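You operate a simulated robot arm through the tools that you are given. There is no shell and no other tool. Be economical: measure what you need, move in short steps, check, and stop when the job is done.

You are at the controls of a simulated two-armed robot. One attempt, no reset.

Task
Put the yellow spool in the tray. Fetch the yellow block and set it on top of the brown carton on the top of the wall bench. Put the all blue tray on the low shelf of the packing bench. Take the blue and orange tray from the short wooden bench and leave it on the beige wooden board there. Take the purple ribbon roll from the short wooden bench and leave it on the low shelf of the blue rack. Take the lid off the grey pot on the short wooden bench and lay it down there. Put the blue ribbon roll from the wooden bench on the short wooden bench. Put the orange measuring pot in the bottom of the grey sink. Fetch the grey spool and set it on the wooden bench. Put the purple ink pad on the bottom board of the plywood rack. Stack the bag of yellow balloons labelled "75" from the top of the blue-drawer bench on top of the bag of yellow balloons marked "59". Pull the cupboard drawer open. Do these in any order. Set down upright: orange measuring pot.

Only the result counts: the job must be done as asked and must still hold three seconds after the hand-in. Knocking over, shifting, dropping, spilling or breaking anything else fails it. A push-on lid holds only when it is set on centred and level and pressed home; a screw cap is set on level and turned clockwise until tight.

Robot
Two 7-joint arms with fingered hands on one trunk, on a base that drives. Base frame: it is fixed to the floor where the robot stands at the start and does not move with it; the origin is under the middle of the robot, x ahead of it, y to its left, z up. Lengths are in mm, angles in degrees, forces in N, time in s.
The left shoulder is at the start at [113, 89, 984], the right one opposite. Places, roughly: a2 tray (20x15 cm) [-1320, -720, 880]; all blue tray (14x5x4 cm) [500, -9400, 900]; bag of yellow balloons [1000, -6750, 750]; blue and orange tray (14x5x4 cm) [700, -9600, 900]; blue ribbon roll (8x8x4 cm) [1900, -9700, 900]; bottom board of the plywood rack [1000, -7700, 300]; bottom of the grey sink [5100, -9500, 700]; carton [-1250, 0, 1000]; cupboard drawer [8400, -8300, 800]; grey pot [1000, -9250, 1000]; grey spool (6x6x5 cm) [1100, -8100, 1300]; low shelf of the blue rack [3800, -9500, 400]; low shelf of the packing bench [-1200, -6400, 200]; orange measuring pot [2500, -9500, 1000]; purple ink pad (5x5x3 cm) [1400, -6500, 800]; purple ribbon roll (9x9x4 cm) [1000, -9400, 900]; short wooden bench [900, -9500, 800]; wooden bench [2200, -9500, 800]; wooden board (26x18x1 cm) [1200, -9500, 900]; yellow block (4x4x3 cm) [-1400, 0, 900]; yellow spool (6x6x5 cm) [500, -100, 800]. Payload 4.1 kg a hand.
The TCP of each hand is the grasp point between the finger pads, 32 mm short of the fingertips. In the tool frame z runs along the fingers and y along their closing line. Largest opening 108 mm; the body of the gripper starts 38 mm behind the TCP. The gripper is a hand of 4 fingers: y runs from the thumb to the fingers, the wrist lies at [-16, -108, -186] in the tool frame, and closing takes about 1.5 s.
Orientation is that of the tool frame in the base frame, as [roll, pitch, yaw] about the fixed x, y, z axes, in that order (R = Rz(yaw) Ry(pitch) Rx(roll)). With the fingers straight down and the wrist toward the robot, the tool's x, y and z point along [0, 1, 0], [1, 0, 0] and [0, 0, -1] of the base frame.

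Tools
- The arms move only by the tool step_arm. It takes "left_targets", "right_targets" or both (then of equal length, played together; a hand with none holds still); each is a list of rows, each a list of 7 numbers: the shift along the tool's x, y, z in units of 200 mm (1.0 is 200 mm), then the turn, a rotation vector about the tool's x, y, z in units of 180 degrees (1.0 is 180 degrees), then the finger opening in mm, from 0 to 108. In form: [[dx, dy, dz, rx, ry, rz, gripper], ...]. A call has 1 to 20 rows; each row is the pose to reach, as a shift and turn from the pose commanded when the call began, along the tool's axes at that moment. A call with a number of a shift or a turn outside -1 to 1 is refused whole. A row lasts 0.2 s, in which the tool goes at most 50 mm and 8.6 degrees; a call with a longer step from one row to the next is refused whole, and so is a gripper value outside its range. Where a pose cannot be reached the arm comes as near as it can. A force on the tool above 40 N (or 10 N above the force at the start of the call, whichever is more), or a blocked arm, ends the call early, and 0.2 s more pass. Each finger travels about 45 mm/s and halts on what it meets, pressing with about 30 N; the grip force reading is that of the motor and also rises with nothing between the fingers. The clock runs only during rows and for 0.2 s after the last one: add rows that repeat a pose to give the fingers time. The reply holds the time, the measured pose of the TCP, the force on the tool along the base axes, the opening and the grip force, in the units named above and with some noise, with the torque about the TCP (base axes, N m) and any sound that the robot's microphone picked up.
- Cameras (640 x 400 px; columns grow to the right, rows downward): "scene" is now at [164.2, -96.3, 1211.3]; the picture's right is [-0.09, -0.99, -0.07], its down [-0.46, 0.10, -0.88] and it looks along [0.88, -0.05, -0.47] (base axes); focal length 253 px, centre (320, 200). "left" rides on the left gripper at [-64, -93, -131] in its tool frame; the picture's right is [-0.80, -0.28, 0.53], its down [0.55, -0.71, 0.45] and it looks along [0.25, 0.65, 0.72] (tool axes); focal length 247 px, centre (320, 200). "right" rides on the right gripper at [64, -93, -131] in its tool frame; the picture's right is [-0.80, 0.28, -0.53], its down [-0.55, -0.71, 0.45] and it looks along [-0.25, 0.65, 0.72] (tool axes); focal length 247 px, centre (320, 200).
- grab_frame(camera): a new picture of that camera. No time passes.
- slide_trunk(by): slides the trunk up (or, below 0, down) by that many mm; the arms and the scene camera ride with it, the base frame stays. It gives what a move gives, with no picture.
- steer(legs): drives the robot by 1 to 6 legs, each [ahead, left, turn to the left] in mm, mm and degrees, along the robot's own axes; the way and the turn of a leg run together, so that a leg with both is an arc; at most 1500 mm and 180 degrees a leg. The arms and the cameras ride along, it lands a little off, and it stops where it bumps. It gives what a move gives.
- grasp_type(shape, hand): the hand has 4 fingers and takes this shape, open, in about a second: jaw (thumb against the fingers, like two jaws); tri (thumb and two fingers); tip (a fingertip pinch); poke (one finger out to press); point (the index stretched); flat (the hand flat); cup (the hand cupped); fist (a fist). The gripper value then closes the fingers along that shape, each until it touches; the sizes above hold for jaw. It gives what a move gives, with no picture.
- head_to(pan, tilt): turns the head with the scene camera to pan (to the left, within 86 degrees either way) and tilt (down, from -29 to 69), counted from straight ahead of the robot. It gives what a move gives.
- locate(camera, pixels): for up to 12 pixels [column, row] of the newest picture of that camera ("zoom" is the newest enlarged one), the place [x, y, z] in the base frame of the surface seen there, good to about 2 mm. No time passes.
- enlarge(camera, box): a new picture of the part [left, top, right, bottom] of that camera's present view, enlarged. No time passes.
- hand_in(): hands the job in; it is judged then, once.

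Keep the steps short. Do not move on a guess: measure, check each grasp and each placing, and mend mistakes. In all there are 364 turns and 316 pictures (those below and enlarged ones count). Leave the grippers open and the arms clear of the work at the hand-in unless told otherwise, and finish with a single line.

The tools are called after "Call:" by a JSON object that holds its "name" and its "arguments". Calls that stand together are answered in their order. step_arm: Moves the arms, as the interface text tells. Its arguments: {"type":"object","properties":{"left_targets":{"type":"array"},"right_targets":{"type":"array"}},"required":[]} The other tools are called the same way: slide_trunk (by) slides the trunk up or down; grasp_type (shape, hand) gives the hand a shape; steer (legs) drives the base; head_to (pan, tilt) turns the head that bears the scene camera; grab_frame (camera) takes a picture; locate (camera, pixels) gives the place of the surface under pixels of a picture; enlarge (camera, box) takes an enlarged picture of a part of a camera's view; hand_in () hands the job in.

At the start:

```text
clock: 0.0
left_tcp_pos: [697.2, 42.7, 1007.0]
left_orientation: [179.8, -1.6, 83.4]
left_wrist_force: [0.6, -0.8, 0.2]
left_ft_torque: [-0.01, 0.02, -0.04]
left_finger_gap: 107.6
left_gripper_force: 0.0
left_shape: jaw
right_tcp_pos: [530.1, -378.0, 1095.9]
right_orientation: [179.3, -1.2, 83.9]
right_wrist_force: [-0.5, 0.1, -1.2]
right_ft_torque: [0.03, -0.01, -0.02]
right_finger_gap: 107.8
right_gripper_force: 0.2
right_shape: jaw
trunk travel left (down, up): [-475.0, 465.0]
robot x, y, heading: [36.5, -7.0, -6.0]
head pan, tilt: [0.8, 28.3]
```

scene: 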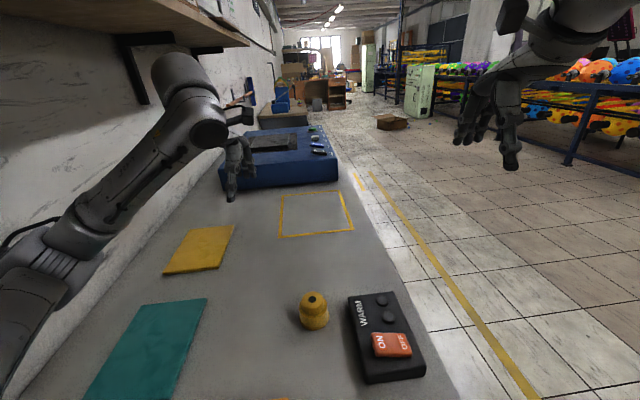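
right: 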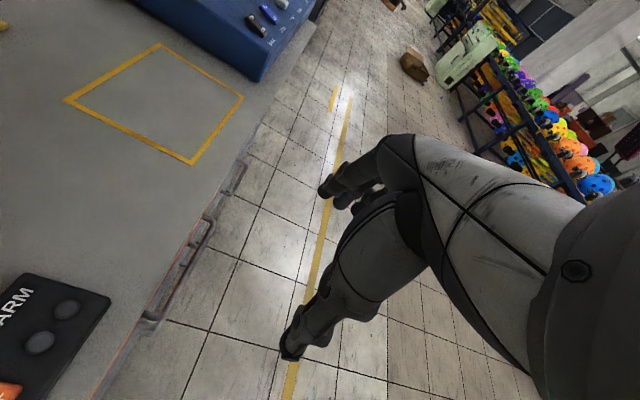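
left: 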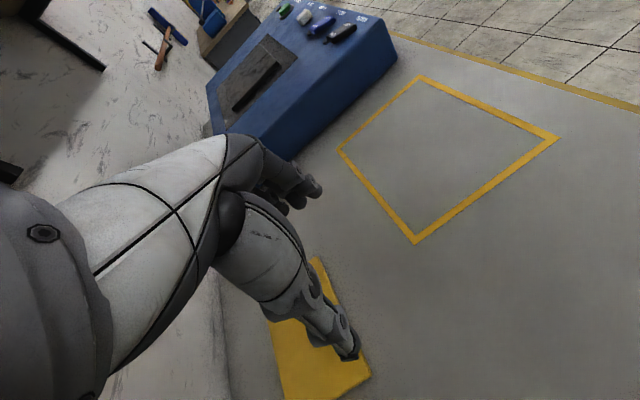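

I see the yellow spool near (313,310) in the scene picture. First I measure it.

Call:
{"name": "locate", "arguments": {"camera": "scene", "pixels": [[313, 298], [313, 315], [300, 312], [327, 312], [313, 328], [350, 340], [280, 300], [375, 310]]}}

Call:
{"name": "enlarge", "arguments": {"camera": "scene", "box": [240, 250, 400, 350]}}

```text
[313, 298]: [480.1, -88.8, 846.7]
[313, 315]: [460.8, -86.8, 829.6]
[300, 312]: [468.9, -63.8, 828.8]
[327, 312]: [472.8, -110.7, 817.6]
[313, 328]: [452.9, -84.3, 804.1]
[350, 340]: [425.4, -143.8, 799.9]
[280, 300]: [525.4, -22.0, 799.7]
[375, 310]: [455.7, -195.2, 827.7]
```

```text
4.00 times, centred on (320, 300) of scene
```

zoom: 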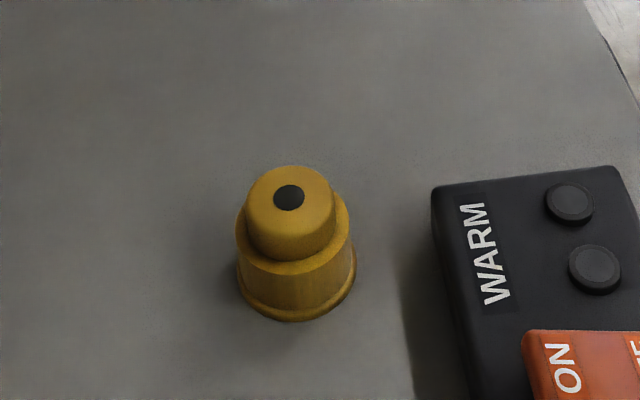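

The spool is about 50 mm wide, centred near (480,-88), top at z 847. I bring the left hand over it, staying above.

Call:
{"name": "step_arm", "arguments": {"left_targets": [[-0.129, -0.166, 0.07, 0, 0, 0, 108], [-0.258, -0.332, 0.14, 0, 0, 0, 108], [-0.388, -0.498, 0.21, 0, 0, 0, 108], [-0.517, -0.663, 0.28, 0, 0, 0, 108], [-0.646, -0.829, 0.35, 0, 0, 0, 108], [-0.775, -0.995, 0.42, 0, 0, 0, 108], [-0.775, -0.995, 0.42, 0, 0, 0, 108]]}}

Call:
{"name": "grab_frame", "arguments": {"camera": "scene"}}

Call:
{"name": "grab_frame", "arguments": {"camera": "left"}}

```text
clock: 0.5
left_tcp_pos: [668.3, 0.4, 995.6]
left_orientation: [176.1, 0.3, 73.0]
left_wrist_force: [-1.4, -2.7, 2.1]
left_ft_torque: [0.24, -0.14, 0.03]
left_finger_gap: 107.6
left_gripper_force: 0.1
left_shape: jaw
right_tcp_pos: [524.5, -366.2, 1110.4]
right_orientation: [175.0, 1.2, 73.4]
right_wrist_force: [0.1, 0.2, 0.0]
right_ft_torque: [-0.06, -0.02, -0.03]
right_finger_gap: 108.2
right_gripper_force: 0.1
right_shape: jaw
trunk travel left (down, up): [-475.0, 465.0]
robot x, y, heading: [37.7, 3.4, -11.3]
head pan, tilt: [0.8, 28.3]
stopped in row 2 (right hand): the arm was blocked; the commanded pose is now the measured one
```

```text
311 pictures are left
```

scene: 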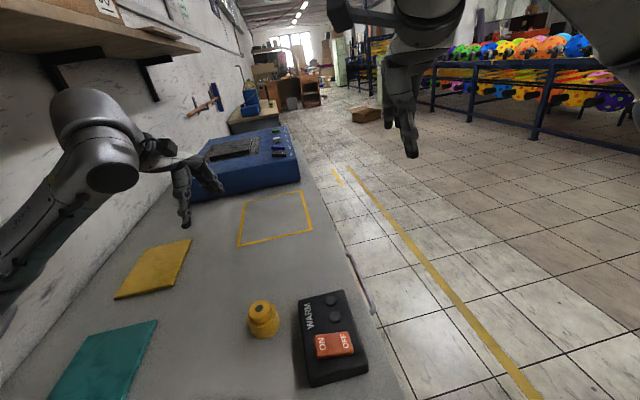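

```text
310 pictures are left
```

left: 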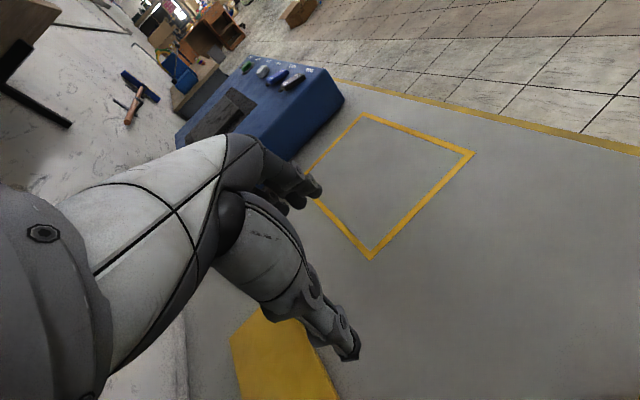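

The arm was blocked and the base turned 5°: the left elbow may be touching the wall or shelf. I look to the left.

Call:
{"name": "head_to", "arguments": {"pan": 60, "tilt": 20}}

Call:
{"name": "grab_frame", "arguments": {"camera": "scene"}}

Call:
{"name": "head_to", "arguments": {"pan": 20, "tilt": 65}}

Call:
{"name": "grab_frame", "arguments": {"camera": "scene"}}

```text
clock: 1.8
left_tcp_pos: [670.5, 2.1, 994.9]
left_orientation: [176.6, -0.3, 72.8]
left_wrist_force: [-0.5, 0.3, 0.7]
left_ft_torque: [-0.04, 0.0, -0.02]
left_finger_gap: 107.9
left_gripper_force: 0.2
left_shape: jaw
right_tcp_pos: [535.7, -373.7, 1107.6]
right_orientation: [175.4, 1.6, 71.9]
right_wrist_force: [0.1, 0.4, 0.2]
right_ft_torque: [-0.01, 0.03, 0.02]
right_finger_gap: 107.8
right_gripper_force: 0.0
right_shape: jaw
trunk travel left (down, up): [-475.0, 465.0]
robot x, y, heading: [39.5, -4.5, -11.0]
head pan, tilt: [60.0, 20.0]
```

```text
309 pictures are left
```

scene: 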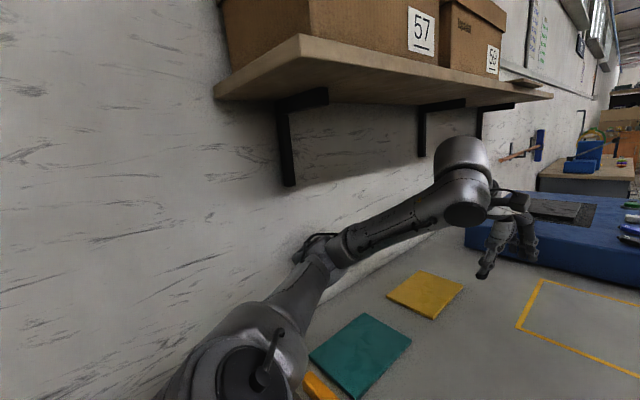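

```text
clock: 2.9
left_tcp_pos: [670.4, 3.2, 995.9]
left_orientation: [176.5, -0.4, 72.9]
left_wrist_force: [0.3, -0.2, 0.5]
left_ft_torque: [0.03, -0.03, -0.03]
left_finger_gap: 107.7
left_gripper_force: 0.0
left_shape: jaw
right_tcp_pos: [535.3, -373.8, 1106.7]
right_orientation: [175.3, 1.6, 71.8]
right_wrist_force: [-0.4, -0.4, 0.4]
right_ft_torque: [-0.02, 0.03, 0.0]
right_finger_gap: 107.9
right_gripper_force: 0.1
right_shape: jaw
trunk travel left (down, up): [-475.0, 465.0]
robot x, y, heading: [33.9, -4.6, -11.1]
head pan, tilt: [20.0, 65.0]
```

```text
308 pictures are left
```

scene: 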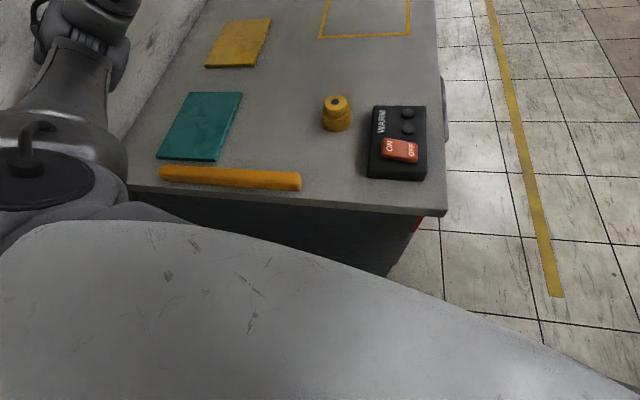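

The left elbow touches the wall. I shift the robot away from the wall and use the right hand for the spool.

Call:
{"name": "steer", "arguments": {"legs": [[0, -200, 8]]}}

Call:
{"name": "head_to", "arguments": {"pan": 10, "tilt": 50}}

Call:
{"name": "grab_frame", "arguments": {"camera": "scene"}}

```text
clock: 3.6
left_tcp_pos: [695.2, -5.5, 1037.2]
left_orientation: [171.2, 1.8, 59.8]
left_wrist_force: [-0.7, -0.3, -0.2]
left_ft_torque: [-0.01, 0.0, -0.02]
left_finger_gap: 107.8
left_gripper_force: 0.1
left_shape: jaw
right_tcp_pos: [535.1, -391.5, 1170.3]
right_orientation: [162.4, -2.6, 45.2]
right_wrist_force: [1.1, -0.1, -1.3]
right_ft_torque: [-0.02, 0.03, 0.01]
right_finger_gap: 108.3
right_gripper_force: 0.0
right_shape: jaw
trunk travel left (down, up): [-475.0, 465.0]
robot x, y, heading: [38.3, 26.3, -20.5]
head pan, tilt: [20.0, 65.0]
stopped in leg 1: the robot was blocked; the commanded pose is now the measured one
```

```text
clock: 4.4
left_tcp_pos: [698.2, -1.9, 1040.2]
left_orientation: [171.5, 2.4, 60.7]
left_wrist_force: [0.2, -0.5, 0.3]
left_ft_torque: [0.03, 0.01, 0.0]
left_finger_gap: 108.0
left_gripper_force: 0.1
left_shape: jaw
right_tcp_pos: [529.4, -397.2, 1170.6]
right_orientation: [161.8, -2.3, 44.6]
right_wrist_force: [0.0, 0.2, 1.2]
right_ft_torque: [0.0, 0.02, -0.02]
right_finger_gap: 107.9
right_gripper_force: 0.0
right_shape: jaw
trunk travel left (down, up): [-475.0, 465.0]
robot x, y, heading: [36.1, 21.8, -21.0]
head pan, tilt: [10.0, 50.0]
```

```text
307 pictures are left
```

scene: 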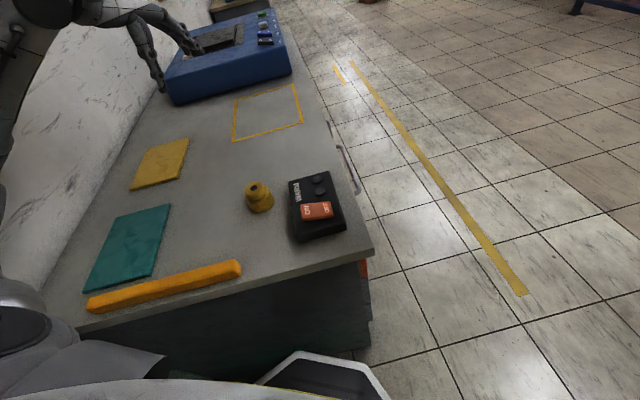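

Still blocked, and the right arm was bent. Something stands on the right; I look there.

Call:
{"name": "head_to", "arguments": {"pan": -75, "tilt": 25}}

Call:
{"name": "grab_frame", "arguments": {"camera": "scene"}}

Call:
{"name": "head_to", "arguments": {"pan": -45, "tilt": 60}}

Call:
{"name": "grab_frame", "arguments": {"camera": "scene"}}

```text
clock: 6.0
left_tcp_pos: [699.6, -1.4, 1039.7]
left_orientation: [171.3, 2.3, 60.7]
left_wrist_force: [-0.1, 0.2, -1.0]
left_ft_torque: [-0.02, 0.05, -0.01]
left_finger_gap: 107.5
left_gripper_force: 0.0
left_shape: jaw
right_tcp_pos: [528.3, -397.0, 1172.4]
right_orientation: [161.8, -2.1, 44.6]
right_wrist_force: [-0.9, -0.5, -0.5]
right_ft_torque: [0.0, -0.1, 0.03]
right_finger_gap: 107.8
right_gripper_force: 0.1
right_shape: jaw
trunk travel left (down, up): [-475.0, 465.0]
robot x, y, heading: [40.8, 26.1, -21.0]
head pan, tilt: [-75.0, 25.0]
```

```text
306 pictures are left
```

scene: 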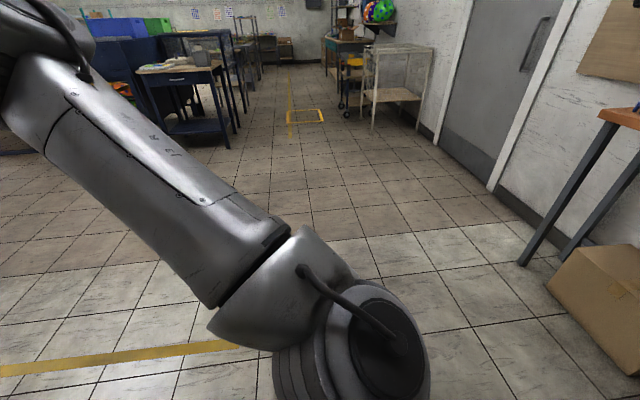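

```text
clock: 7.0
left_tcp_pos: [698.3, -1.4, 1040.8]
left_orientation: [171.2, 2.2, 60.8]
left_wrist_force: [-0.9, 0.2, -0.2]
left_ft_torque: [0.05, 0.02, 0.02]
left_finger_gap: 107.7
left_gripper_force: 0.1
left_shape: jaw
right_tcp_pos: [528.1, -397.0, 1170.6]
right_orientation: [161.6, -2.1, 44.6]
right_wrist_force: [-0.1, 0.5, -0.1]
right_ft_torque: [0.01, 0.0, 0.0]
right_finger_gap: 108.0
right_gripper_force: 0.0
right_shape: jaw
trunk travel left (down, up): [-475.0, 465.0]
robot x, y, heading: [39.4, 19.6, -20.9]
head pan, tilt: [-45.0, 60.0]
```

```text
305 pictures are left
```

scene: 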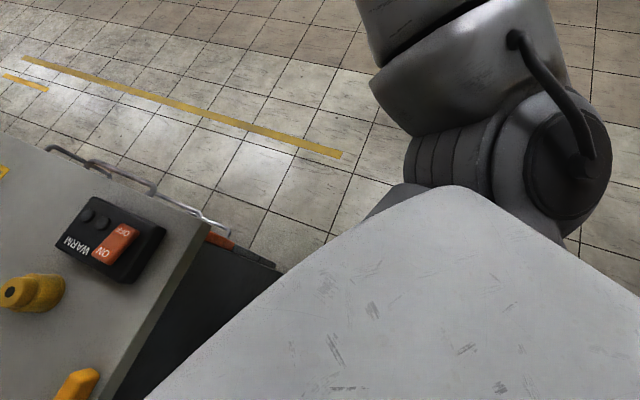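

Nothing visible on the right. Perhaps the base rubs on the bench front. I back off 100 mm.

Call:
{"name": "steer", "arguments": {"legs": [[-100, 0, 0]]}}

Call:
{"name": "head_to", "arguments": {"pan": 86, "tilt": 45}}

Call:
{"name": "grab_frame", "arguments": {"camera": "scene"}}

```text
clock: 7.7
left_tcp_pos: [730.3, 53.4, 1019.2]
left_orientation: [160.3, 25.0, 54.8]
left_wrist_force: [-1.1, -1.4, -0.7]
left_ft_torque: [0.02, -0.03, 0.03]
left_finger_gap: 108.0
left_gripper_force: 0.0
left_shape: jaw
right_tcp_pos: [507.0, -359.3, 1282.5]
right_orientation: [138.1, 1.1, 32.9]
right_wrist_force: [-2.3, -2.2, 2.0]
right_ft_torque: [0.11, -0.03, 0.11]
right_finger_gap: 108.1
right_gripper_force: 0.1
right_shape: jaw
trunk travel left (down, up): [-475.0, 465.0]
robot x, y, heading: [40.7, 6.4, -23.5]
head pan, tilt: [-45.0, 60.0]
stopped in leg 1: the robot was blocked; the commanded pose is now the measured one
```

```text
clock: 9.8
left_tcp_pos: [732.1, 53.7, 1014.9]
left_orientation: [161.1, 24.8, 55.3]
left_wrist_force: [0.2, -0.1, -0.2]
left_ft_torque: [-0.03, 0.01, 0.0]
left_finger_gap: 107.9
left_gripper_force: 0.0
left_shape: jaw
right_tcp_pos: [510.2, -360.3, 1278.6]
right_orientation: [138.5, 1.4, 33.2]
right_wrist_force: [0.3, 0.7, -0.3]
right_ft_torque: [-0.01, -0.02, 0.01]
right_finger_gap: 107.9
right_gripper_force: 0.0
right_shape: jaw
trunk travel left (down, up): [-475.0, 465.0]
robot x, y, heading: [37.7, 6.0, -23.4]
head pan, tilt: [85.9, 45.0]
```

```text
304 pictures are left
```

scene: 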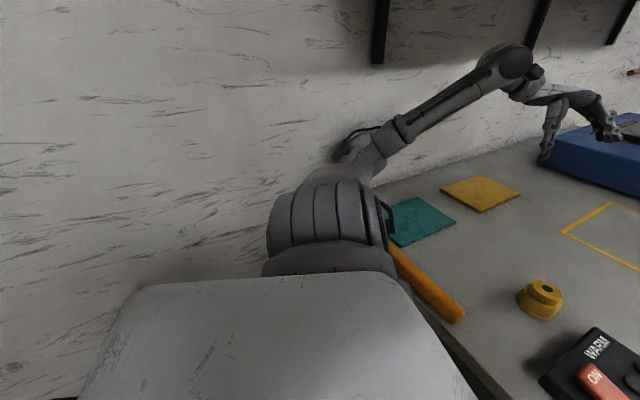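

I measure the wall, the elbow and the shoulder.

Call:
{"name": "locate", "arguments": {"camera": "scene", "pixels": [[200, 150], [100, 250], [355, 145], [350, 160], [400, 125], [500, 60], [330, 220], [200, 330], [450, 170], [560, 120], [420, 295], [500, 375]]}}

```text
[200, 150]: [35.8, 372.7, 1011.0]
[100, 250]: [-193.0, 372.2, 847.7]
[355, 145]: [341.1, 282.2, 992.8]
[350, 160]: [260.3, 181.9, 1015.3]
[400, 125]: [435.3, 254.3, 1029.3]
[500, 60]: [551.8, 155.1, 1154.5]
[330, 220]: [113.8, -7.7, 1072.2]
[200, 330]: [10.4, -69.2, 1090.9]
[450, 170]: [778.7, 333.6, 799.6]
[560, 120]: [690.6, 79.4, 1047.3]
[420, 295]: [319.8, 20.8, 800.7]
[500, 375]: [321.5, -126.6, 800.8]
```

The wall is at y 372 and the elbow is against it. Backing straight pushed it in. I drive straight sideways away from the wall with no turn.

Call:
{"name": "steer", "arguments": {"legs": [[0, -160, 0]]}}

```text
clock: 10.6
left_tcp_pos: [729.6, 125.7, 942.9]
left_orientation: [151.8, 45.1, 40.4]
left_wrist_force: [3.3, 1.2, 5.1]
left_ft_torque: [0.32, 0.15, -0.28]
left_finger_gap: 108.2
left_gripper_force: 0.0
left_shape: jaw
right_tcp_pos: [517.7, -324.7, 1413.6]
right_orientation: [116.1, 7.7, 28.2]
right_wrist_force: [-4.1, 0.2, 1.3]
right_ft_torque: [0.13, 0.02, 0.31]
right_finger_gap: 108.1
right_gripper_force: 0.0
right_shape: jaw
trunk travel left (down, up): [-475.0, 465.0]
robot x, y, heading: [38.3, -12.1, -25.3]
head pan, tilt: [85.9, 45.0]
stopped in leg 1: the robot was blocked; the commanded pose is now the measured one
```

The base is still blocked. I look down on the right and with the hand cameras.

Call:
{"name": "head_to", "arguments": {"pan": -86, "tilt": 55}}

Call:
{"name": "grab_frame", "arguments": {"camera": "scene"}}

Call:
{"name": "grab_frame", "arguments": {"camera": "right"}}

Call:
{"name": "grab_frame", "arguments": {"camera": "left"}}

```text
clock: 13.2
left_tcp_pos: [732.3, 126.9, 937.5]
left_orientation: [153.1, 44.4, 42.2]
left_wrist_force: [0.2, -0.5, 0.4]
left_ft_torque: [0.02, -0.01, 0.0]
left_finger_gap: 108.0
left_gripper_force: 0.0
left_shape: jaw
right_tcp_pos: [523.3, -326.5, 1402.6]
right_orientation: [117.5, 7.9, 28.6]
right_wrist_force: [-0.2, -1.2, -0.4]
right_ft_torque: [0.01, 0.02, -0.01]
right_finger_gap: 107.9
right_gripper_force: 0.1
right_shape: jaw
trunk travel left (down, up): [-475.0, 465.0]
robot x, y, heading: [39.9, -9.0, -25.3]
head pan, tilt: [-85.9, 55.0]
```

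```text
303 pictures are left
```

scene: 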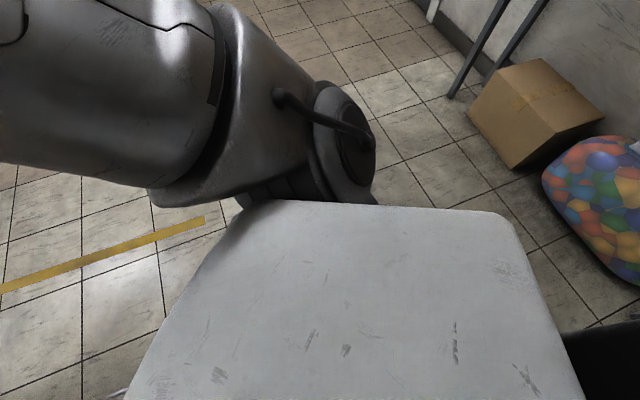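

```text
302 pictures are left
```

right: 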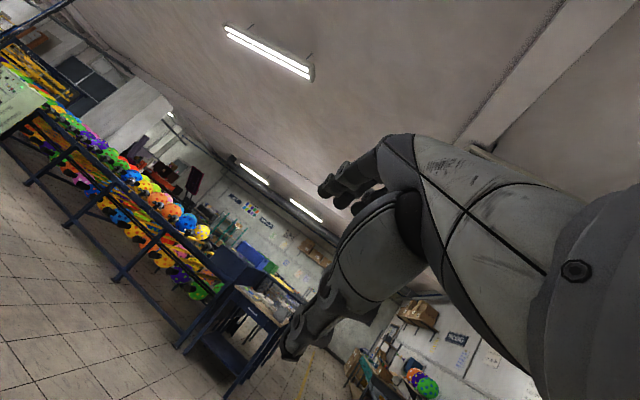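

```text
301 pictures are left
```

left: 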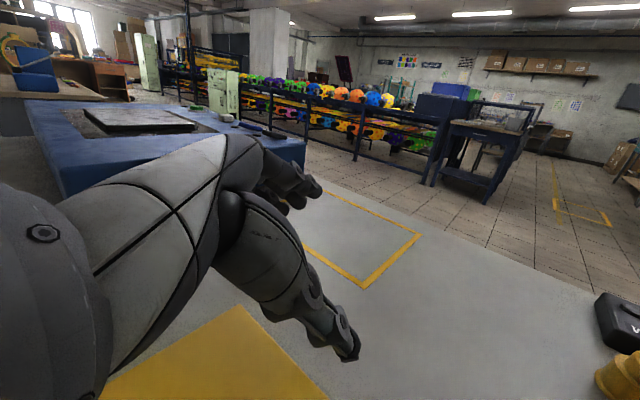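

I look at the whole right arm.

Call:
{"name": "head_to", "arguments": {"pan": -40, "tilt": 5}}

Call:
{"name": "grab_frame", "arguments": {"camera": "scene"}}

Call:
{"name": "head_to", "arguments": {"pan": 40, "tilt": 10}}

Call:
{"name": "grab_frame", "arguments": {"camera": "scene"}}

```text
clock: 14.3
left_tcp_pos: [733.5, 127.0, 937.5]
left_orientation: [153.0, 44.4, 42.1]
left_wrist_force: [0.4, -0.6, 0.1]
left_ft_torque: [-0.01, -0.04, 0.03]
left_finger_gap: 108.3
left_gripper_force: 0.0
left_shape: jaw
right_tcp_pos: [523.3, -327.1, 1403.1]
right_orientation: [117.5, 7.9, 28.7]
right_wrist_force: [0.5, -0.1, 0.1]
right_ft_torque: [0.01, -0.02, -0.01]
right_finger_gap: 107.7
right_gripper_force: 0.1
right_shape: jaw
trunk travel left (down, up): [-475.0, 465.0]
robot x, y, heading: [37.7, -12.1, -25.2]
head pan, tilt: [-40.0, 5.0]
```

```text
300 pictures are left
```

scene: 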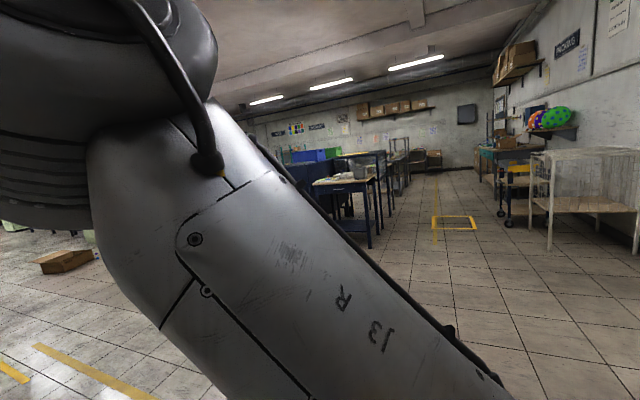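

```text
clock: 15.9
left_tcp_pos: [732.7, 127.1, 938.0]
left_orientation: [153.1, 44.4, 42.2]
left_wrist_force: [-0.3, 0.5, -0.3]
left_ft_torque: [-0.01, 0.01, -0.01]
left_finger_gap: 107.9
left_gripper_force: 0.1
left_shape: jaw
right_tcp_pos: [522.8, -325.1, 1402.0]
right_orientation: [117.4, 7.9, 28.6]
right_wrist_force: [-0.3, 0.1, 0.0]
right_ft_torque: [-0.02, 0.0, 0.03]
right_finger_gap: 107.4
right_gripper_force: 0.0
right_shape: jaw
trunk travel left (down, up): [-475.0, 465.0]
robot x, y, heading: [38.3, -12.4, -24.8]
head pan, tilt: [40.0, 10.0]
```

```text
299 pictures are left
```

scene: 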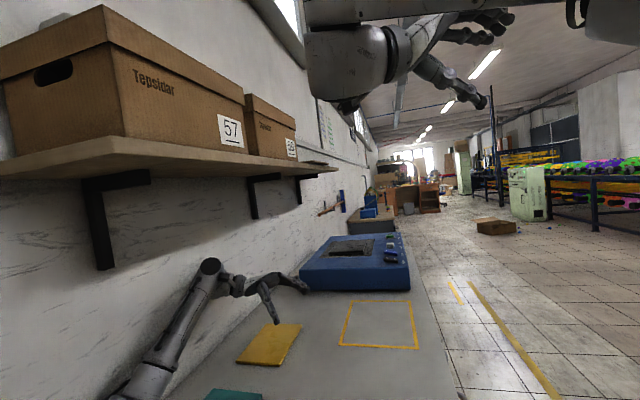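

The right elbow has risen up beside the head. I bring the right hand back to hang down in front at about (500,-400,1150).

Call:
{"name": "step_arm", "arguments": {"right_targets": [[-0.01, -0.1, 0.083, 0.032, 0.015, -0.016, 108], [-0.02, -0.2, 0.166, 0.064, 0.03, -0.031, 108], [-0.03, -0.3, 0.249, 0.096, 0.044, -0.047, 108], [-0.04, -0.4, 0.332, 0.128, 0.059, -0.063, 108], [-0.05, -0.5, 0.415, 0.16, 0.074, -0.079, 108], [-0.06, -0.6, 0.498, 0.193, 0.0885, -0.094, 108], [-0.07, -0.7, 0.581, 0.225, 0.103, -0.11, 108], [-0.08, -0.8, 0.664, 0.257, 0.118, -0.126, 108], [-0.09, -0.9, 0.747, 0.289, 0.133, -0.142, 108], [-0.1, -1.0, 0.83, 0.321, 0.1475, -0.157, 108], [-0.1, -1.0, 0.83, 0.321, 0.1475, -0.157, 108]]}}

Call:
{"name": "grab_frame", "arguments": {"camera": "scene"}}

```text
clock: 16.2
left_tcp_pos: [728.4, 118.0, 951.4]
left_orientation: [142.1, 44.3, 24.1]
left_wrist_force: [0.8, 0.2, -0.9]
left_ft_torque: [0.01, 0.0, 0.01]
left_finger_gap: 108.1
left_gripper_force: 0.0
left_shape: jaw
right_tcp_pos: [508.5, -334.6, 1464.2]
right_orientation: [111.1, 10.0, 27.2]
right_wrist_force: [0.5, 0.7, 0.1]
right_ft_torque: [0.0, 0.05, -0.03]
right_finger_gap: 107.9
right_gripper_force: 0.0
right_shape: jaw
trunk travel left (down, up): [-475.0, 465.0]
robot x, y, heading: [42.0, -16.0, -26.1]
head pan, tilt: [40.0, 10.0]
stopped in row 1 (left hand): the arm was blocked; the commanded pose is now the measured one
```

```text
298 pictures are left
```

scene: 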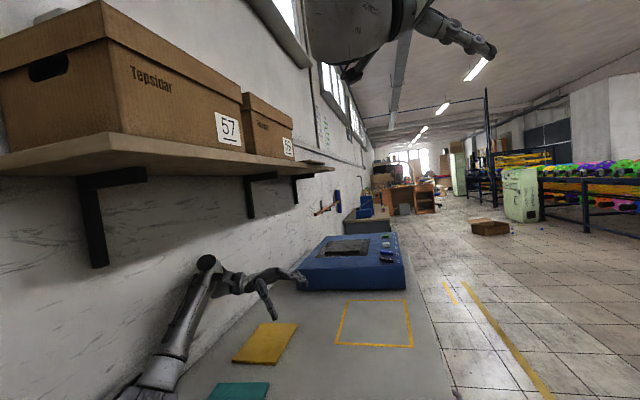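

The left elbow is still jammed on the wall. Turning the robot to the right takes the elbow off the wall; I try that alone.

Call:
{"name": "steer", "arguments": {"legs": [[0, 0, -15]]}}

Call:
{"name": "grab_frame", "arguments": {"camera": "scene"}}

```text
clock: 16.9
left_tcp_pos: [750.7, 120.8, 982.8]
left_orientation: [135.3, 30.6, 3.7]
left_wrist_force: [-0.3, 0.0, -0.1]
left_ft_torque: [-0.04, -0.04, 0.06]
left_finger_gap: 107.9
left_gripper_force: 0.0
left_shape: jaw
right_tcp_pos: [473.1, -368.7, 1586.4]
right_orientation: [98.5, 13.9, 18.3]
right_wrist_force: [0.1, 1.6, 1.2]
right_ft_torque: [0.03, 0.0, 0.03]
right_finger_gap: 107.7
right_gripper_force: 0.0
right_shape: jaw
trunk travel left (down, up): [-475.0, 465.0]
robot x, y, heading: [39.9, -26.8, -29.1]
head pan, tilt: [40.0, 10.0]
stopped in leg 1: the robot was blocked; the commanded pose is now the measured one
```

```text
297 pictures are left
```

scene: 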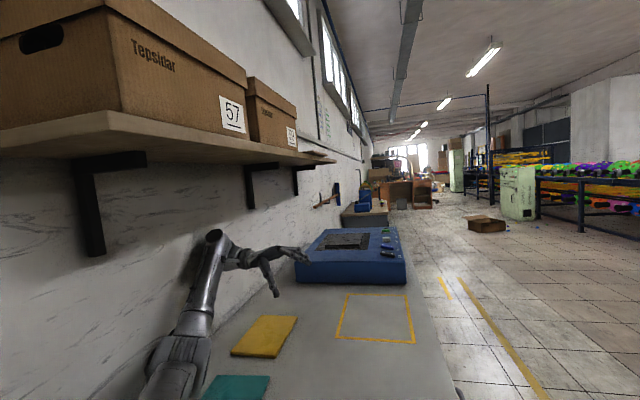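

I look again at the right arm, which keeps rising.

Call:
{"name": "head_to", "arguments": {"pan": -30, "tilt": -20}}

Call:
{"name": "grab_frame", "arguments": {"camera": "scene"}}

Call:
{"name": "grab_frame", "arguments": {"camera": "right"}}

Call:
{"name": "head_to", "arguments": {"pan": 60, "tilt": 35}}

Call:
{"name": "grab_frame", "arguments": {"camera": "scene"}}

```text
clock: 18.3
left_tcp_pos: [755.0, 121.3, 973.9]
left_orientation: [135.7, 31.8, 4.2]
left_wrist_force: [0.2, -0.6, 0.7]
left_ft_torque: [-0.02, 0.0, -0.02]
left_finger_gap: 107.9
left_gripper_force: 0.0
left_shape: jaw
right_tcp_pos: [472.8, -367.6, 1586.0]
right_orientation: [98.6, 13.3, 18.4]
right_wrist_force: [1.1, 0.8, -0.4]
right_ft_torque: [0.02, 0.01, 0.0]
right_finger_gap: 107.8
right_gripper_force: 0.0
right_shape: jaw
trunk travel left (down, up): [-475.0, 465.0]
robot x, y, heading: [40.8, -27.0, -29.8]
head pan, tilt: [-30.0, -20.0]
```

```text
296 pictures are left
```

scene: 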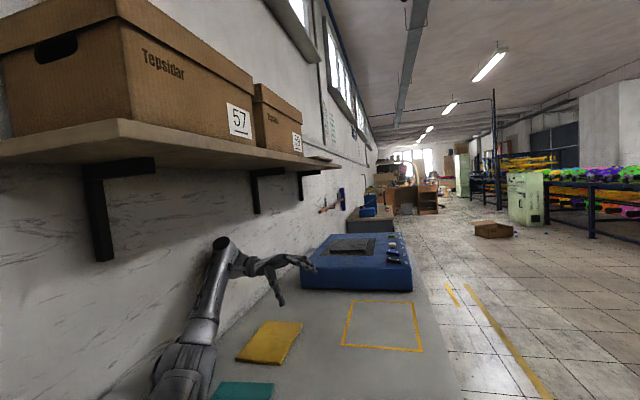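

```text
295 pictures are left
```

right: 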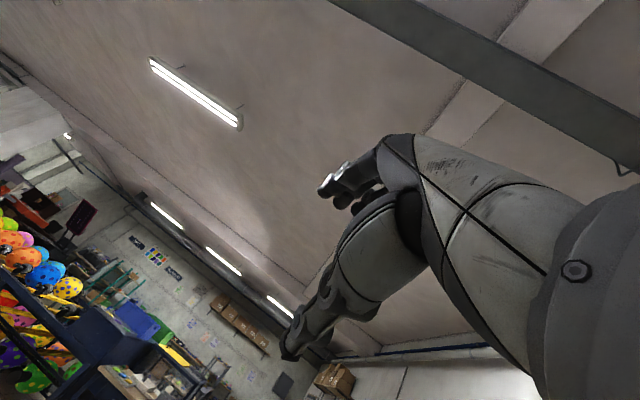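

```text
clock: 20.0
left_tcp_pos: [753.7, 121.7, 972.1]
left_orientation: [135.6, 31.9, 4.2]
left_wrist_force: [0.2, -0.2, 0.0]
left_ft_torque: [0.0, 0.04, -0.03]
left_finger_gap: 108.1
left_gripper_force: 0.0
left_shape: jaw
right_tcp_pos: [465.0, -344.2, 1594.9]
right_orientation: [96.7, 13.1, 18.6]
right_wrist_force: [0.0, 0.4, 0.4]
right_ft_torque: [-0.02, 0.0, 0.0]
right_finger_gap: 107.6
right_gripper_force: 0.1
right_shape: jaw
trunk travel left (down, up): [-475.0, 465.0]
robot x, y, heading: [40.7, -30.1, -29.5]
head pan, tilt: [60.0, 35.0]
```

```text
294 pictures are left
```

scene: 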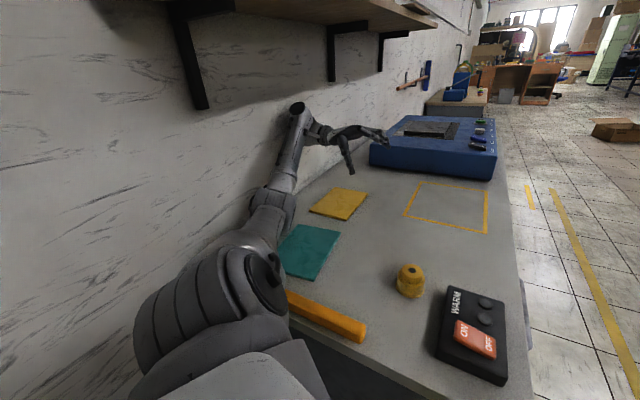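

The head was stopped by the right arm: the right elbow lies against the head. With the head turned left, I try a small outward, forward and downward move of the right hand.

Call:
{"name": "step_arm", "arguments": {"right_targets": [[0.08, -0.068, 0.135, 0, 0, 0, 108], [0.167, -0.136, 0.27, 0, 0, 0, 108], [0.25, -0.2, 0.41, 0, 0, 0, 108]]}}

Call:
{"name": "grab_frame", "arguments": {"camera": "left"}}

```text
clock: 20.3
left_tcp_pos: [768.2, 128.6, 984.4]
left_orientation: [137.7, 24.0, -1.8]
left_wrist_force: [-0.6, 1.2, 0.9]
left_ft_torque: [0.02, -0.02, 0.06]
left_finger_gap: 108.0
left_gripper_force: 0.1
left_shape: jaw
right_tcp_pos: [471.0, -366.7, 1619.5]
right_orientation: [95.0, 14.5, 18.4]
right_wrist_force: [-0.8, 0.1, 1.2]
right_ft_torque: [0.05, 0.02, 0.03]
right_finger_gap: 107.8
right_gripper_force: 0.2
right_shape: jaw
trunk travel left (down, up): [-475.0, 465.0]
robot x, y, heading: [35.9, -36.6, -31.4]
head pan, tilt: [60.0, 35.0]
stopped in row 1 (left hand): the arm was blocked; the commanded pose is now the measured one
```

```text
293 pictures are left
```

left: 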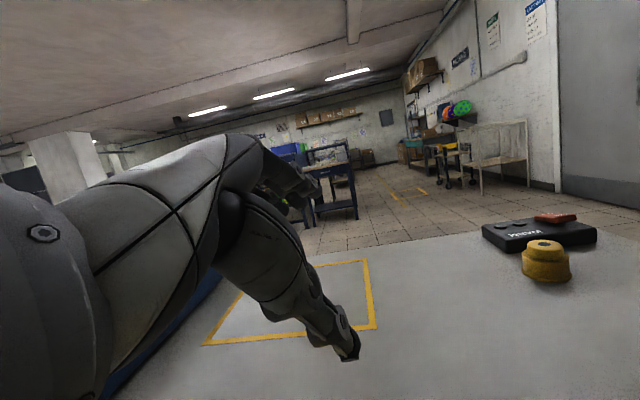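

The left arm is the jammed one. I measure where along the wall it touches.

Call:
{"name": "locate", "arguments": {"camera": "scene", "pixels": [[250, 195], [270, 200], [280, 225], [285, 160], [297, 107], [320, 130], [200, 290], [265, 270], [180, 60], [200, 100], [380, 140], [250, 160]]}}

```text
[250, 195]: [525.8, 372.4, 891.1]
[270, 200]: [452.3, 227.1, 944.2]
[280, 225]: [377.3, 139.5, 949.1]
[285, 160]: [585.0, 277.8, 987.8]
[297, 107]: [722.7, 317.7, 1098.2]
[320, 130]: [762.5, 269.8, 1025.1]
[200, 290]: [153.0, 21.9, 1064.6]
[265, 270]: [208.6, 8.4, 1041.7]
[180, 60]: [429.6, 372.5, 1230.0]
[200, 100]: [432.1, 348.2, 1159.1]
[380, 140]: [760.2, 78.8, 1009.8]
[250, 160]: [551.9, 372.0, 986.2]
```

The left wrist itself lies against the wall (y≈333). I move the left hand straight away from the wall.

Call:
{"name": "step_arm", "arguments": {"left_targets": [[0.0036, 0.094, 0.083, 0, 0, 0, 108], [0.0072, 0.187, 0.166, 0, 0, 0, 108], [0.011, 0.28, 0.249, 0, 0, 0, 108], [0.014, 0.374, 0.332, 0, 0, 0, 108], [0.018, 0.467, 0.415, 0, 0, 0, 108], [0.0215, 0.561, 0.497, 0, 0, 0, 108]]}}

Call:
{"name": "grab_frame", "arguments": {"camera": "scene"}}

```text
clock: 20.6
left_tcp_pos: [800.7, 130.5, 974.9]
left_orientation: [137.8, 19.4, -4.2]
left_wrist_force: [1.8, 10.2, -6.9]
left_ft_torque: [-1.06, 0.34, 0.28]
left_finger_gap: 108.1
left_gripper_force: 0.1
left_shape: jaw
right_tcp_pos: [484.4, -400.5, 1616.5]
right_orientation: [98.9, 13.6, 18.4]
right_wrist_force: [0.3, 1.5, -0.6]
right_ft_torque: [-0.01, -0.04, -0.1]
right_finger_gap: 107.8
right_gripper_force: 0.1
right_shape: jaw
trunk travel left (down, up): [-475.0, 465.0]
robot x, y, heading: [40.5, -47.7, -33.8]
head pan, tilt: [60.0, 35.0]
stopped in row 1 (left hand): the arm was blocked; the commanded pose is now the measured one
```

```text
292 pictures are left
```

scene: 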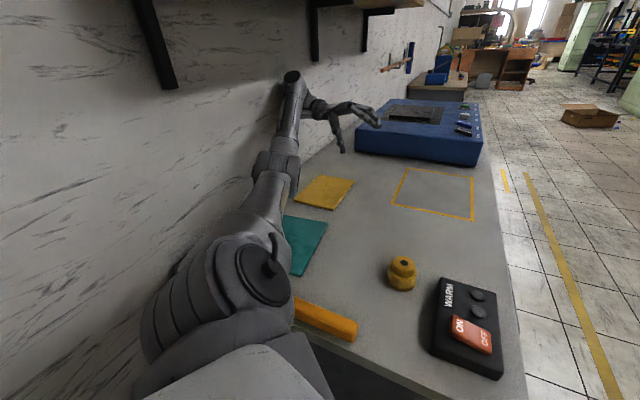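

The robot is edging away from the wall. I steer away again (back-right).

Call:
{"name": "steer", "arguments": {"legs": [[0, -150, 0]]}}

Call:
{"name": "grab_frame", "arguments": {"camera": "scene"}}

```text
clock: 21.4
left_tcp_pos: [851.7, 128.2, 907.6]
left_orientation: [130.8, 22.4, -7.6]
left_wrist_force: [-0.7, -2.4, 5.8]
left_ft_torque: [0.41, -0.23, -0.1]
left_finger_gap: 107.7
left_gripper_force: 0.0
left_shape: jaw
right_tcp_pos: [520.9, -360.3, 1598.1]
right_orientation: [98.5, 15.5, 14.9]
right_wrist_force: [0.2, 0.2, 0.9]
right_ft_torque: [0.02, -0.02, -0.01]
right_finger_gap: 108.1
right_gripper_force: 0.1
right_shape: jaw
trunk travel left (down, up): [-475.0, 465.0]
robot x, y, heading: [36.6, -62.7, -36.4]
head pan, tilt: [60.0, 35.0]
stopped in leg 1: the robot was blocked; the commanded pose is now the measured one
```

```text
291 pictures are left
```

scene: 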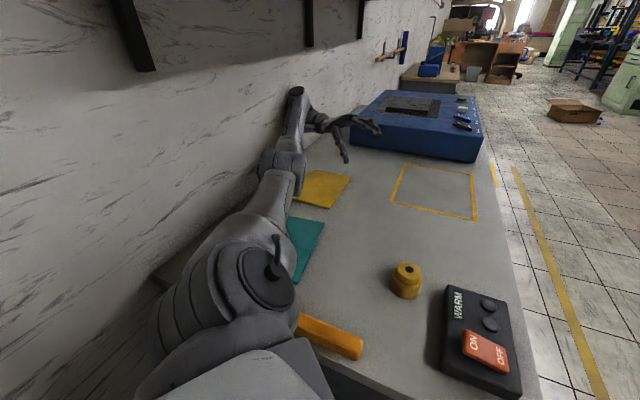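

The wrist is at about (880,337,950), against the wall. I roll the hand so that the wrist swings up and away from the wall, with a small lift.

Call:
{"name": "step_arm", "arguments": {"left_targets": [[-0.05, 0.06, 0.0, 0.03, 0.0066, -0.0114, 108], [-0.1, 0.12, 0.0, 0.06, 0.013, -0.023, 108], [-0.15, 0.18, 0, 0.09, 0.02, -0.034, 108], [-0.2, 0.24, 0, 0.12, 0.026, -0.045, 108]]}}

Call:
{"name": "grab_frame", "arguments": {"camera": "scene"}}

```text
clock: 22.4
left_tcp_pos: [823.1, 127.5, 954.3]
left_orientation: [156.4, 23.4, 2.8]
left_wrist_force: [0.0, 0.1, 0.2]
left_ft_torque: [0.03, -0.05, -0.01]
left_finger_gap: 107.8
left_gripper_force: 0.0
left_shape: jaw
right_tcp_pos: [531.4, -332.7, 1603.1]
right_orientation: [97.6, 16.0, 15.4]
right_wrist_force: [-0.7, -0.5, 1.3]
right_ft_torque: [-0.01, -0.01, 0.05]
right_finger_gap: 108.3
right_gripper_force: 0.0
right_shape: jaw
trunk travel left (down, up): [-475.0, 465.0]
robot x, y, heading: [37.9, -57.8, -35.6]
head pan, tilt: [60.0, 35.0]
```

```text
290 pictures are left
```

scene: 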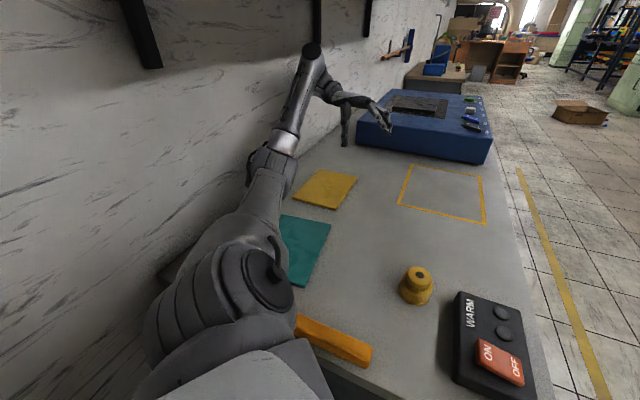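

It moved freely. Now I drive away from the wall (base direction about -y, slightly back).

Call:
{"name": "steer", "arguments": {"legs": [[0, -150, 0]]}}

```text
clock: 23.8
left_tcp_pos: [734.9, 0.2, 952.6]
left_orientation: [156.3, 23.6, 2.4]
left_wrist_force: [-1.2, -0.9, 0.7]
left_ft_torque: [0.01, 0.02, 0.01]
left_finger_gap: 107.9
left_gripper_force: 0.0
left_shape: jaw
right_tcp_pos: [445.0, -458.5, 1602.5]
right_orientation: [97.7, 16.0, 15.5]
right_wrist_force: [0.4, -0.3, 0.6]
right_ft_torque: [-0.03, 0.0, 0.01]
right_finger_gap: 107.7
right_gripper_force: 0.1
right_shape: jaw
trunk travel left (down, up): [-475.0, 465.0]
robot x, y, heading: [-52.6, -181.1, -35.7]
head pan, tilt: [60.0, 35.0]
```

Free now. I tuck both arms into compact poses in front of the robot, first half of the way.

Call:
{"name": "step_arm", "arguments": {"left_targets": [[-0.094, 0.075, 0.022, 0.0077, 0.0222, -0.0317, 108], [-0.188, 0.149, 0.045, 0.0155, 0.0445, -0.0633, 108], [-0.281, 0.224, 0.067, 0.0232, 0.0667, -0.095, 108], [-0.375, 0.299, 0.09, 0.031, 0.0889, -0.1266, 108], [-0.469, 0.373, 0.112, 0.0387, 0.1111, -0.1583, 108], [-0.563, 0.448, 0.134, 0.0464, 0.1334, -0.19, 108], [-0.656, 0.522, 0.157, 0.0542, 0.1556, -0.2216, 108], [-0.75, 0.597, 0.179, 0.0619, 0.1778, -0.2532, 108], [-0.75, 0.597, 0.179, 0.0619, 0.1778, -0.2532, 108]], "right_targets": [[-0.039, -0.114, 0.049, 0.0254, 0.0138, -0.007, 108], [-0.078, -0.229, 0.099, 0.0508, 0.0275, -0.014, 108], [-0.116, -0.343, 0.148, 0.0761, 0.0413, -0.021, 108], [-0.155, -0.458, 0.198, 0.1015, 0.055, -0.028, 108], [-0.194, -0.572, 0.247, 0.1269, 0.0688, -0.035, 108], [-0.233, -0.686, 0.296, 0.1523, 0.0825, -0.042, 108], [-0.271, -0.801, 0.346, 0.1776, 0.0963, -0.049, 108], [-0.31, -0.915, 0.395, 0.203, 0.11, -0.056, 108], [-0.31, -0.915, 0.395, 0.203, 0.11, -0.056, 108]]}}

Call:
{"name": "grab_frame", "arguments": {"camera": "scene"}}

```text
clock: 25.8
left_tcp_pos: [609.7, -126.4, 1025.3]
left_orientation: [-180.0, 0.0, 54.6]
left_wrist_force: [-0.2, 0.9, -0.1]
left_ft_torque: [-0.06, 0.0, 0.01]
left_finger_gap: 108.2
left_gripper_force: 0.0
left_shape: jaw
right_tcp_pos: [350.0, -539.4, 1432.8]
right_orientation: [140.8, 15.3, 38.1]
right_wrist_force: [0.9, -0.4, -0.5]
right_ft_torque: [-0.02, 0.0, -0.06]
right_finger_gap: 108.4
right_gripper_force: 0.2
right_shape: jaw
trunk travel left (down, up): [-475.0, 465.0]
robot x, y, heading: [-49.4, -183.1, -35.4]
head pan, tilt: [60.0, 35.0]
```

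```text
289 pictures are left
```

scene: 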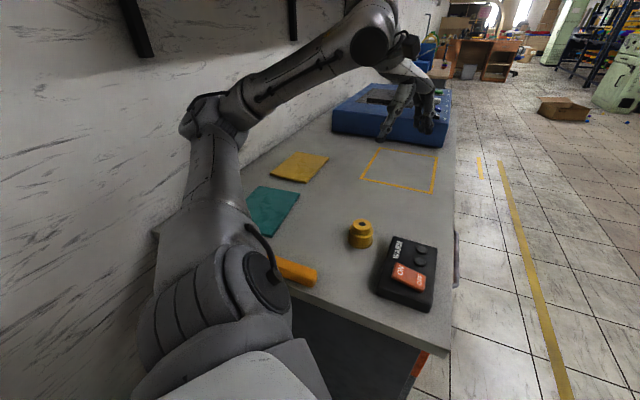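

Good. Left hand goes above the spool with fingers closing along x; the right arm goes on tucking.

Call:
{"name": "step_arm", "arguments": {"left_targets": [[-0.037, -0.107, 0.079, 0, 0, -0.033, 108], [-0.074, -0.213, 0.158, 0, 0, -0.066, 108], [-0.11, -0.32, 0.237, 0, 0, -0.0985, 108], [-0.148, -0.427, 0.317, 0, 0, -0.131, 108], [-0.185, -0.533, 0.396, 0, 0, -0.164, 108], [-0.2215, -0.64, 0.475, 0, 0, -0.197, 108], [-0.2215, -0.64, 0.475, 0, 0, -0.197, 108]], "right_targets": [[-0.064, -0.097, 0.129, 0.0338, 0.0186, -0.0095, 108], [-0.128, -0.195, 0.258, 0.0676, 0.0371, -0.019, 108], [-0.192, -0.292, 0.387, 0.1014, 0.0557, -0.0285, 108], [-0.256, -0.389, 0.515, 0.1353, 0.0743, -0.038, 108], [-0.32, -0.487, 0.644, 0.169, 0.0928, -0.0474, 108], [-0.384, -0.584, 0.773, 0.2029, 0.1114, -0.0569, 108], [-0.384, -0.584, 0.773, 0.2029, 0.1114, -0.0569, 108]]}}

Call:
{"name": "head_to", "arguments": {"pan": 40, "tilt": 45}}

Call:
{"name": "grab_frame", "arguments": {"camera": "scene"}}

Call:
{"name": "grab_frame", "arguments": {"camera": "left"}}

```text
clock: 27.4
left_tcp_pos: [533.2, -100.5, 959.5]
left_orientation: [-179.9, 0.1, 90.0]
left_wrist_force: [0.6, 1.0, 0.8]
left_ft_torque: [-0.02, 0.0, -0.01]
left_finger_gap: 108.0
left_gripper_force: 0.0
left_shape: jaw
left hand out of reach, approached as far as the arm can: row 4, 5, 6, 7
right_tcp_pos: [256.4, -618.9, 1267.4]
right_orientation: [180.0, -0.1, 54.4]
right_wrist_force: [0.2, 0.4, 0.1]
right_ft_torque: [-0.03, 0.0, 0.01]
right_finger_gap: 108.2
right_gripper_force: 0.0
right_shape: jaw
trunk travel left (down, up): [-475.0, 465.0]
robot x, y, heading: [-52.8, -185.0, -35.7]
head pan, tilt: [60.0, 35.0]
```

```text
clock: 28.2
left_tcp_pos: [534.4, -102.8, 958.4]
left_orientation: [-180.0, 0.1, 90.0]
left_wrist_force: [-0.2, -0.3, 0.2]
left_ft_torque: [-0.01, 0.01, -0.02]
left_finger_gap: 107.8
left_gripper_force: 0.2
left_shape: jaw
right_tcp_pos: [256.5, -620.9, 1266.7]
right_orientation: [179.9, 0.0, 54.3]
right_wrist_force: [0.5, -0.7, 0.6]
right_ft_torque: [0.03, 0.03, 0.0]
right_finger_gap: 108.0
right_gripper_force: 0.0
right_shape: jaw
trunk travel left (down, up): [-475.0, 465.0]
robot x, y, heading: [-53.9, -181.6, -35.5]
head pan, tilt: [40.0, 45.0]
```

```text
288 pictures are left
```

scene: 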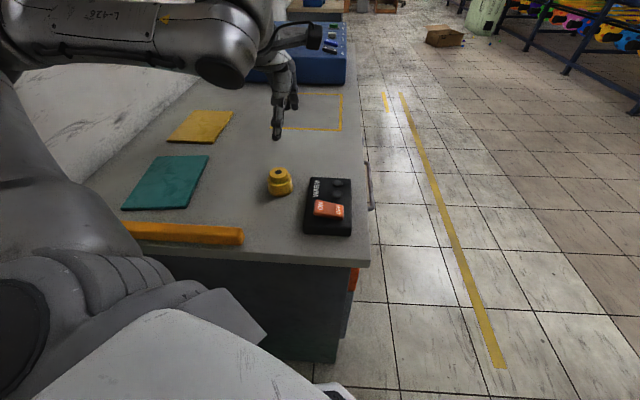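

```text
287 pictures are left
```

left: 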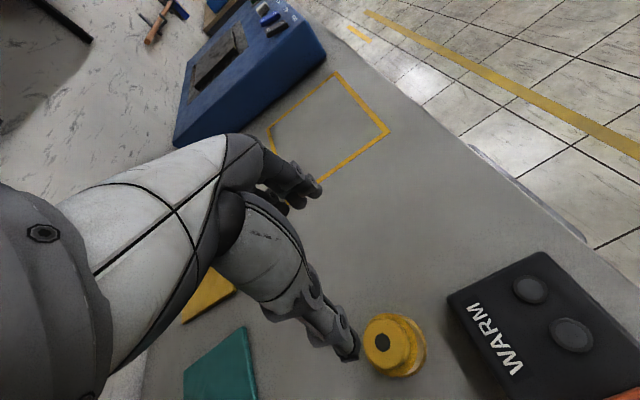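

The spool is just out of this posture's reach. I tuck the left hand in front and then reposition the base facing the bench squarely.

Call:
{"name": "step_arm", "arguments": {"left_targets": [[-0.143, -0.079, -0.066, 0, 0, 0.028, 108], [-0.286, -0.157, -0.131, 0, 0, 0.056, 108], [-0.429, -0.236, -0.197, 0, 0, 0.084, 108], [-0.571, -0.314, -0.263, 0, 0, 0.112, 108], [-0.714, -0.393, -0.329, 0, 0, 0.14, 108], [-0.857, -0.471, -0.394, 0, 0, 0.168, 108], [-1.0, -0.55, -0.46, 0, 0, 0.197, 108], [-1.0, -0.55, -0.46, 0, 0, 0.197, 108]], "right_targets": [[-0.089, -0.019, 0.119, 0, 0, 0, 108], [-0.177, -0.038, 0.239, 0, 0, 0, 108], [-0.266, -0.057, 0.358, 0, 0, 0, 108], [-0.354, -0.077, 0.477, 0, 0, 0, 108], [-0.443, -0.096, 0.596, 0, 0, 0, 108], [-0.531, -0.115, 0.716, 0, 0, 0, 108], [-0.62, -0.134, 0.835, 0, 0, 0, 108], [-0.62, -0.134, 0.835, 0, 0, 0, 108]]}}

Call:
{"name": "steer", "arguments": {"legs": [[0, -80, 0], [0, 0, 35]]}}

Call:
{"name": "head_to", "arguments": {"pan": 20, "tilt": 40}}

Call:
{"name": "grab_frame", "arguments": {"camera": "scene"}}

```text
clock: 30.0
left_tcp_pos: [426.1, -295.3, 1045.9]
left_orientation: [-179.9, 0.5, 54.5]
left_wrist_force: [0.1, 0.2, 0.1]
left_ft_torque: [0.01, 0.0, 0.0]
left_finger_gap: 107.8
left_gripper_force: 0.1
left_shape: jaw
right_tcp_pos: [170.7, -703.2, 1099.9]
right_orientation: [-179.9, 0.3, 54.4]
right_wrist_force: [-0.2, 0.7, -0.4]
right_ft_torque: [0.04, -0.01, -0.02]
right_finger_gap: 107.8
right_gripper_force: 0.0
right_shape: jaw
trunk travel left (down, up): [-475.0, 465.0]
robot x, y, heading: [-53.5, -181.3, -35.7]
head pan, tilt: [40.0, 45.0]
```

```text
clock: 32.7
left_tcp_pos: [358.3, -83.0, 1051.3]
left_orientation: [-179.9, 0.1, 88.3]
left_wrist_force: [0.1, -0.5, -0.6]
left_ft_torque: [0.0, -0.01, 0.0]
left_finger_gap: 108.1
left_gripper_force: 0.1
left_shape: jaw
right_tcp_pos: [370.5, -563.4, 1101.2]
right_orientation: [179.9, -0.1, 88.1]
right_wrist_force: [0.5, 0.9, 0.0]
right_ft_torque: [0.02, 0.0, 0.01]
right_finger_gap: 107.9
right_gripper_force: 0.0
right_shape: jaw
trunk travel left (down, up): [-475.0, 465.0]
robot x, y, heading: [-99.2, -249.0, -1.8]
head pan, tilt: [40.0, 45.0]
```

```text
clock: 33.5
left_tcp_pos: [358.1, -82.2, 1051.9]
left_orientation: [179.9, 0.0, 88.2]
left_wrist_force: [0.2, -0.7, -0.3]
left_ft_torque: [-0.03, -0.02, 0.0]
left_finger_gap: 108.1
left_gripper_force: 0.0
left_shape: jaw
right_tcp_pos: [371.3, -563.7, 1101.3]
right_orientation: [179.8, -0.1, 88.1]
right_wrist_force: [-1.0, -0.7, -0.2]
right_ft_torque: [-0.01, 0.0, 0.01]
right_finger_gap: 108.0
right_gripper_force: 0.2
right_shape: jaw
trunk travel left (down, up): [-475.0, 465.0]
robot x, y, heading: [-97.8, -248.5, -1.7]
head pan, tilt: [20.0, 40.0]
```

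```text
286 pictures are left
```

scene: 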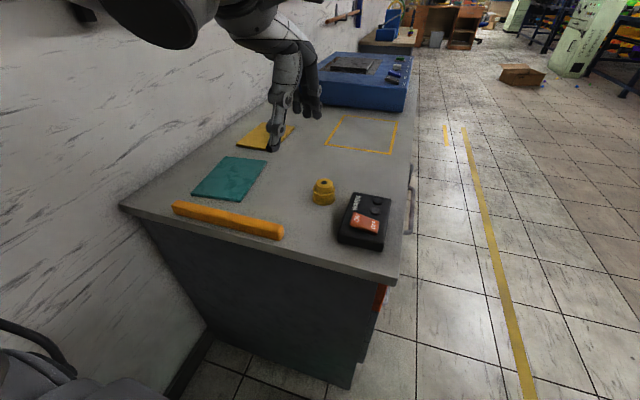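

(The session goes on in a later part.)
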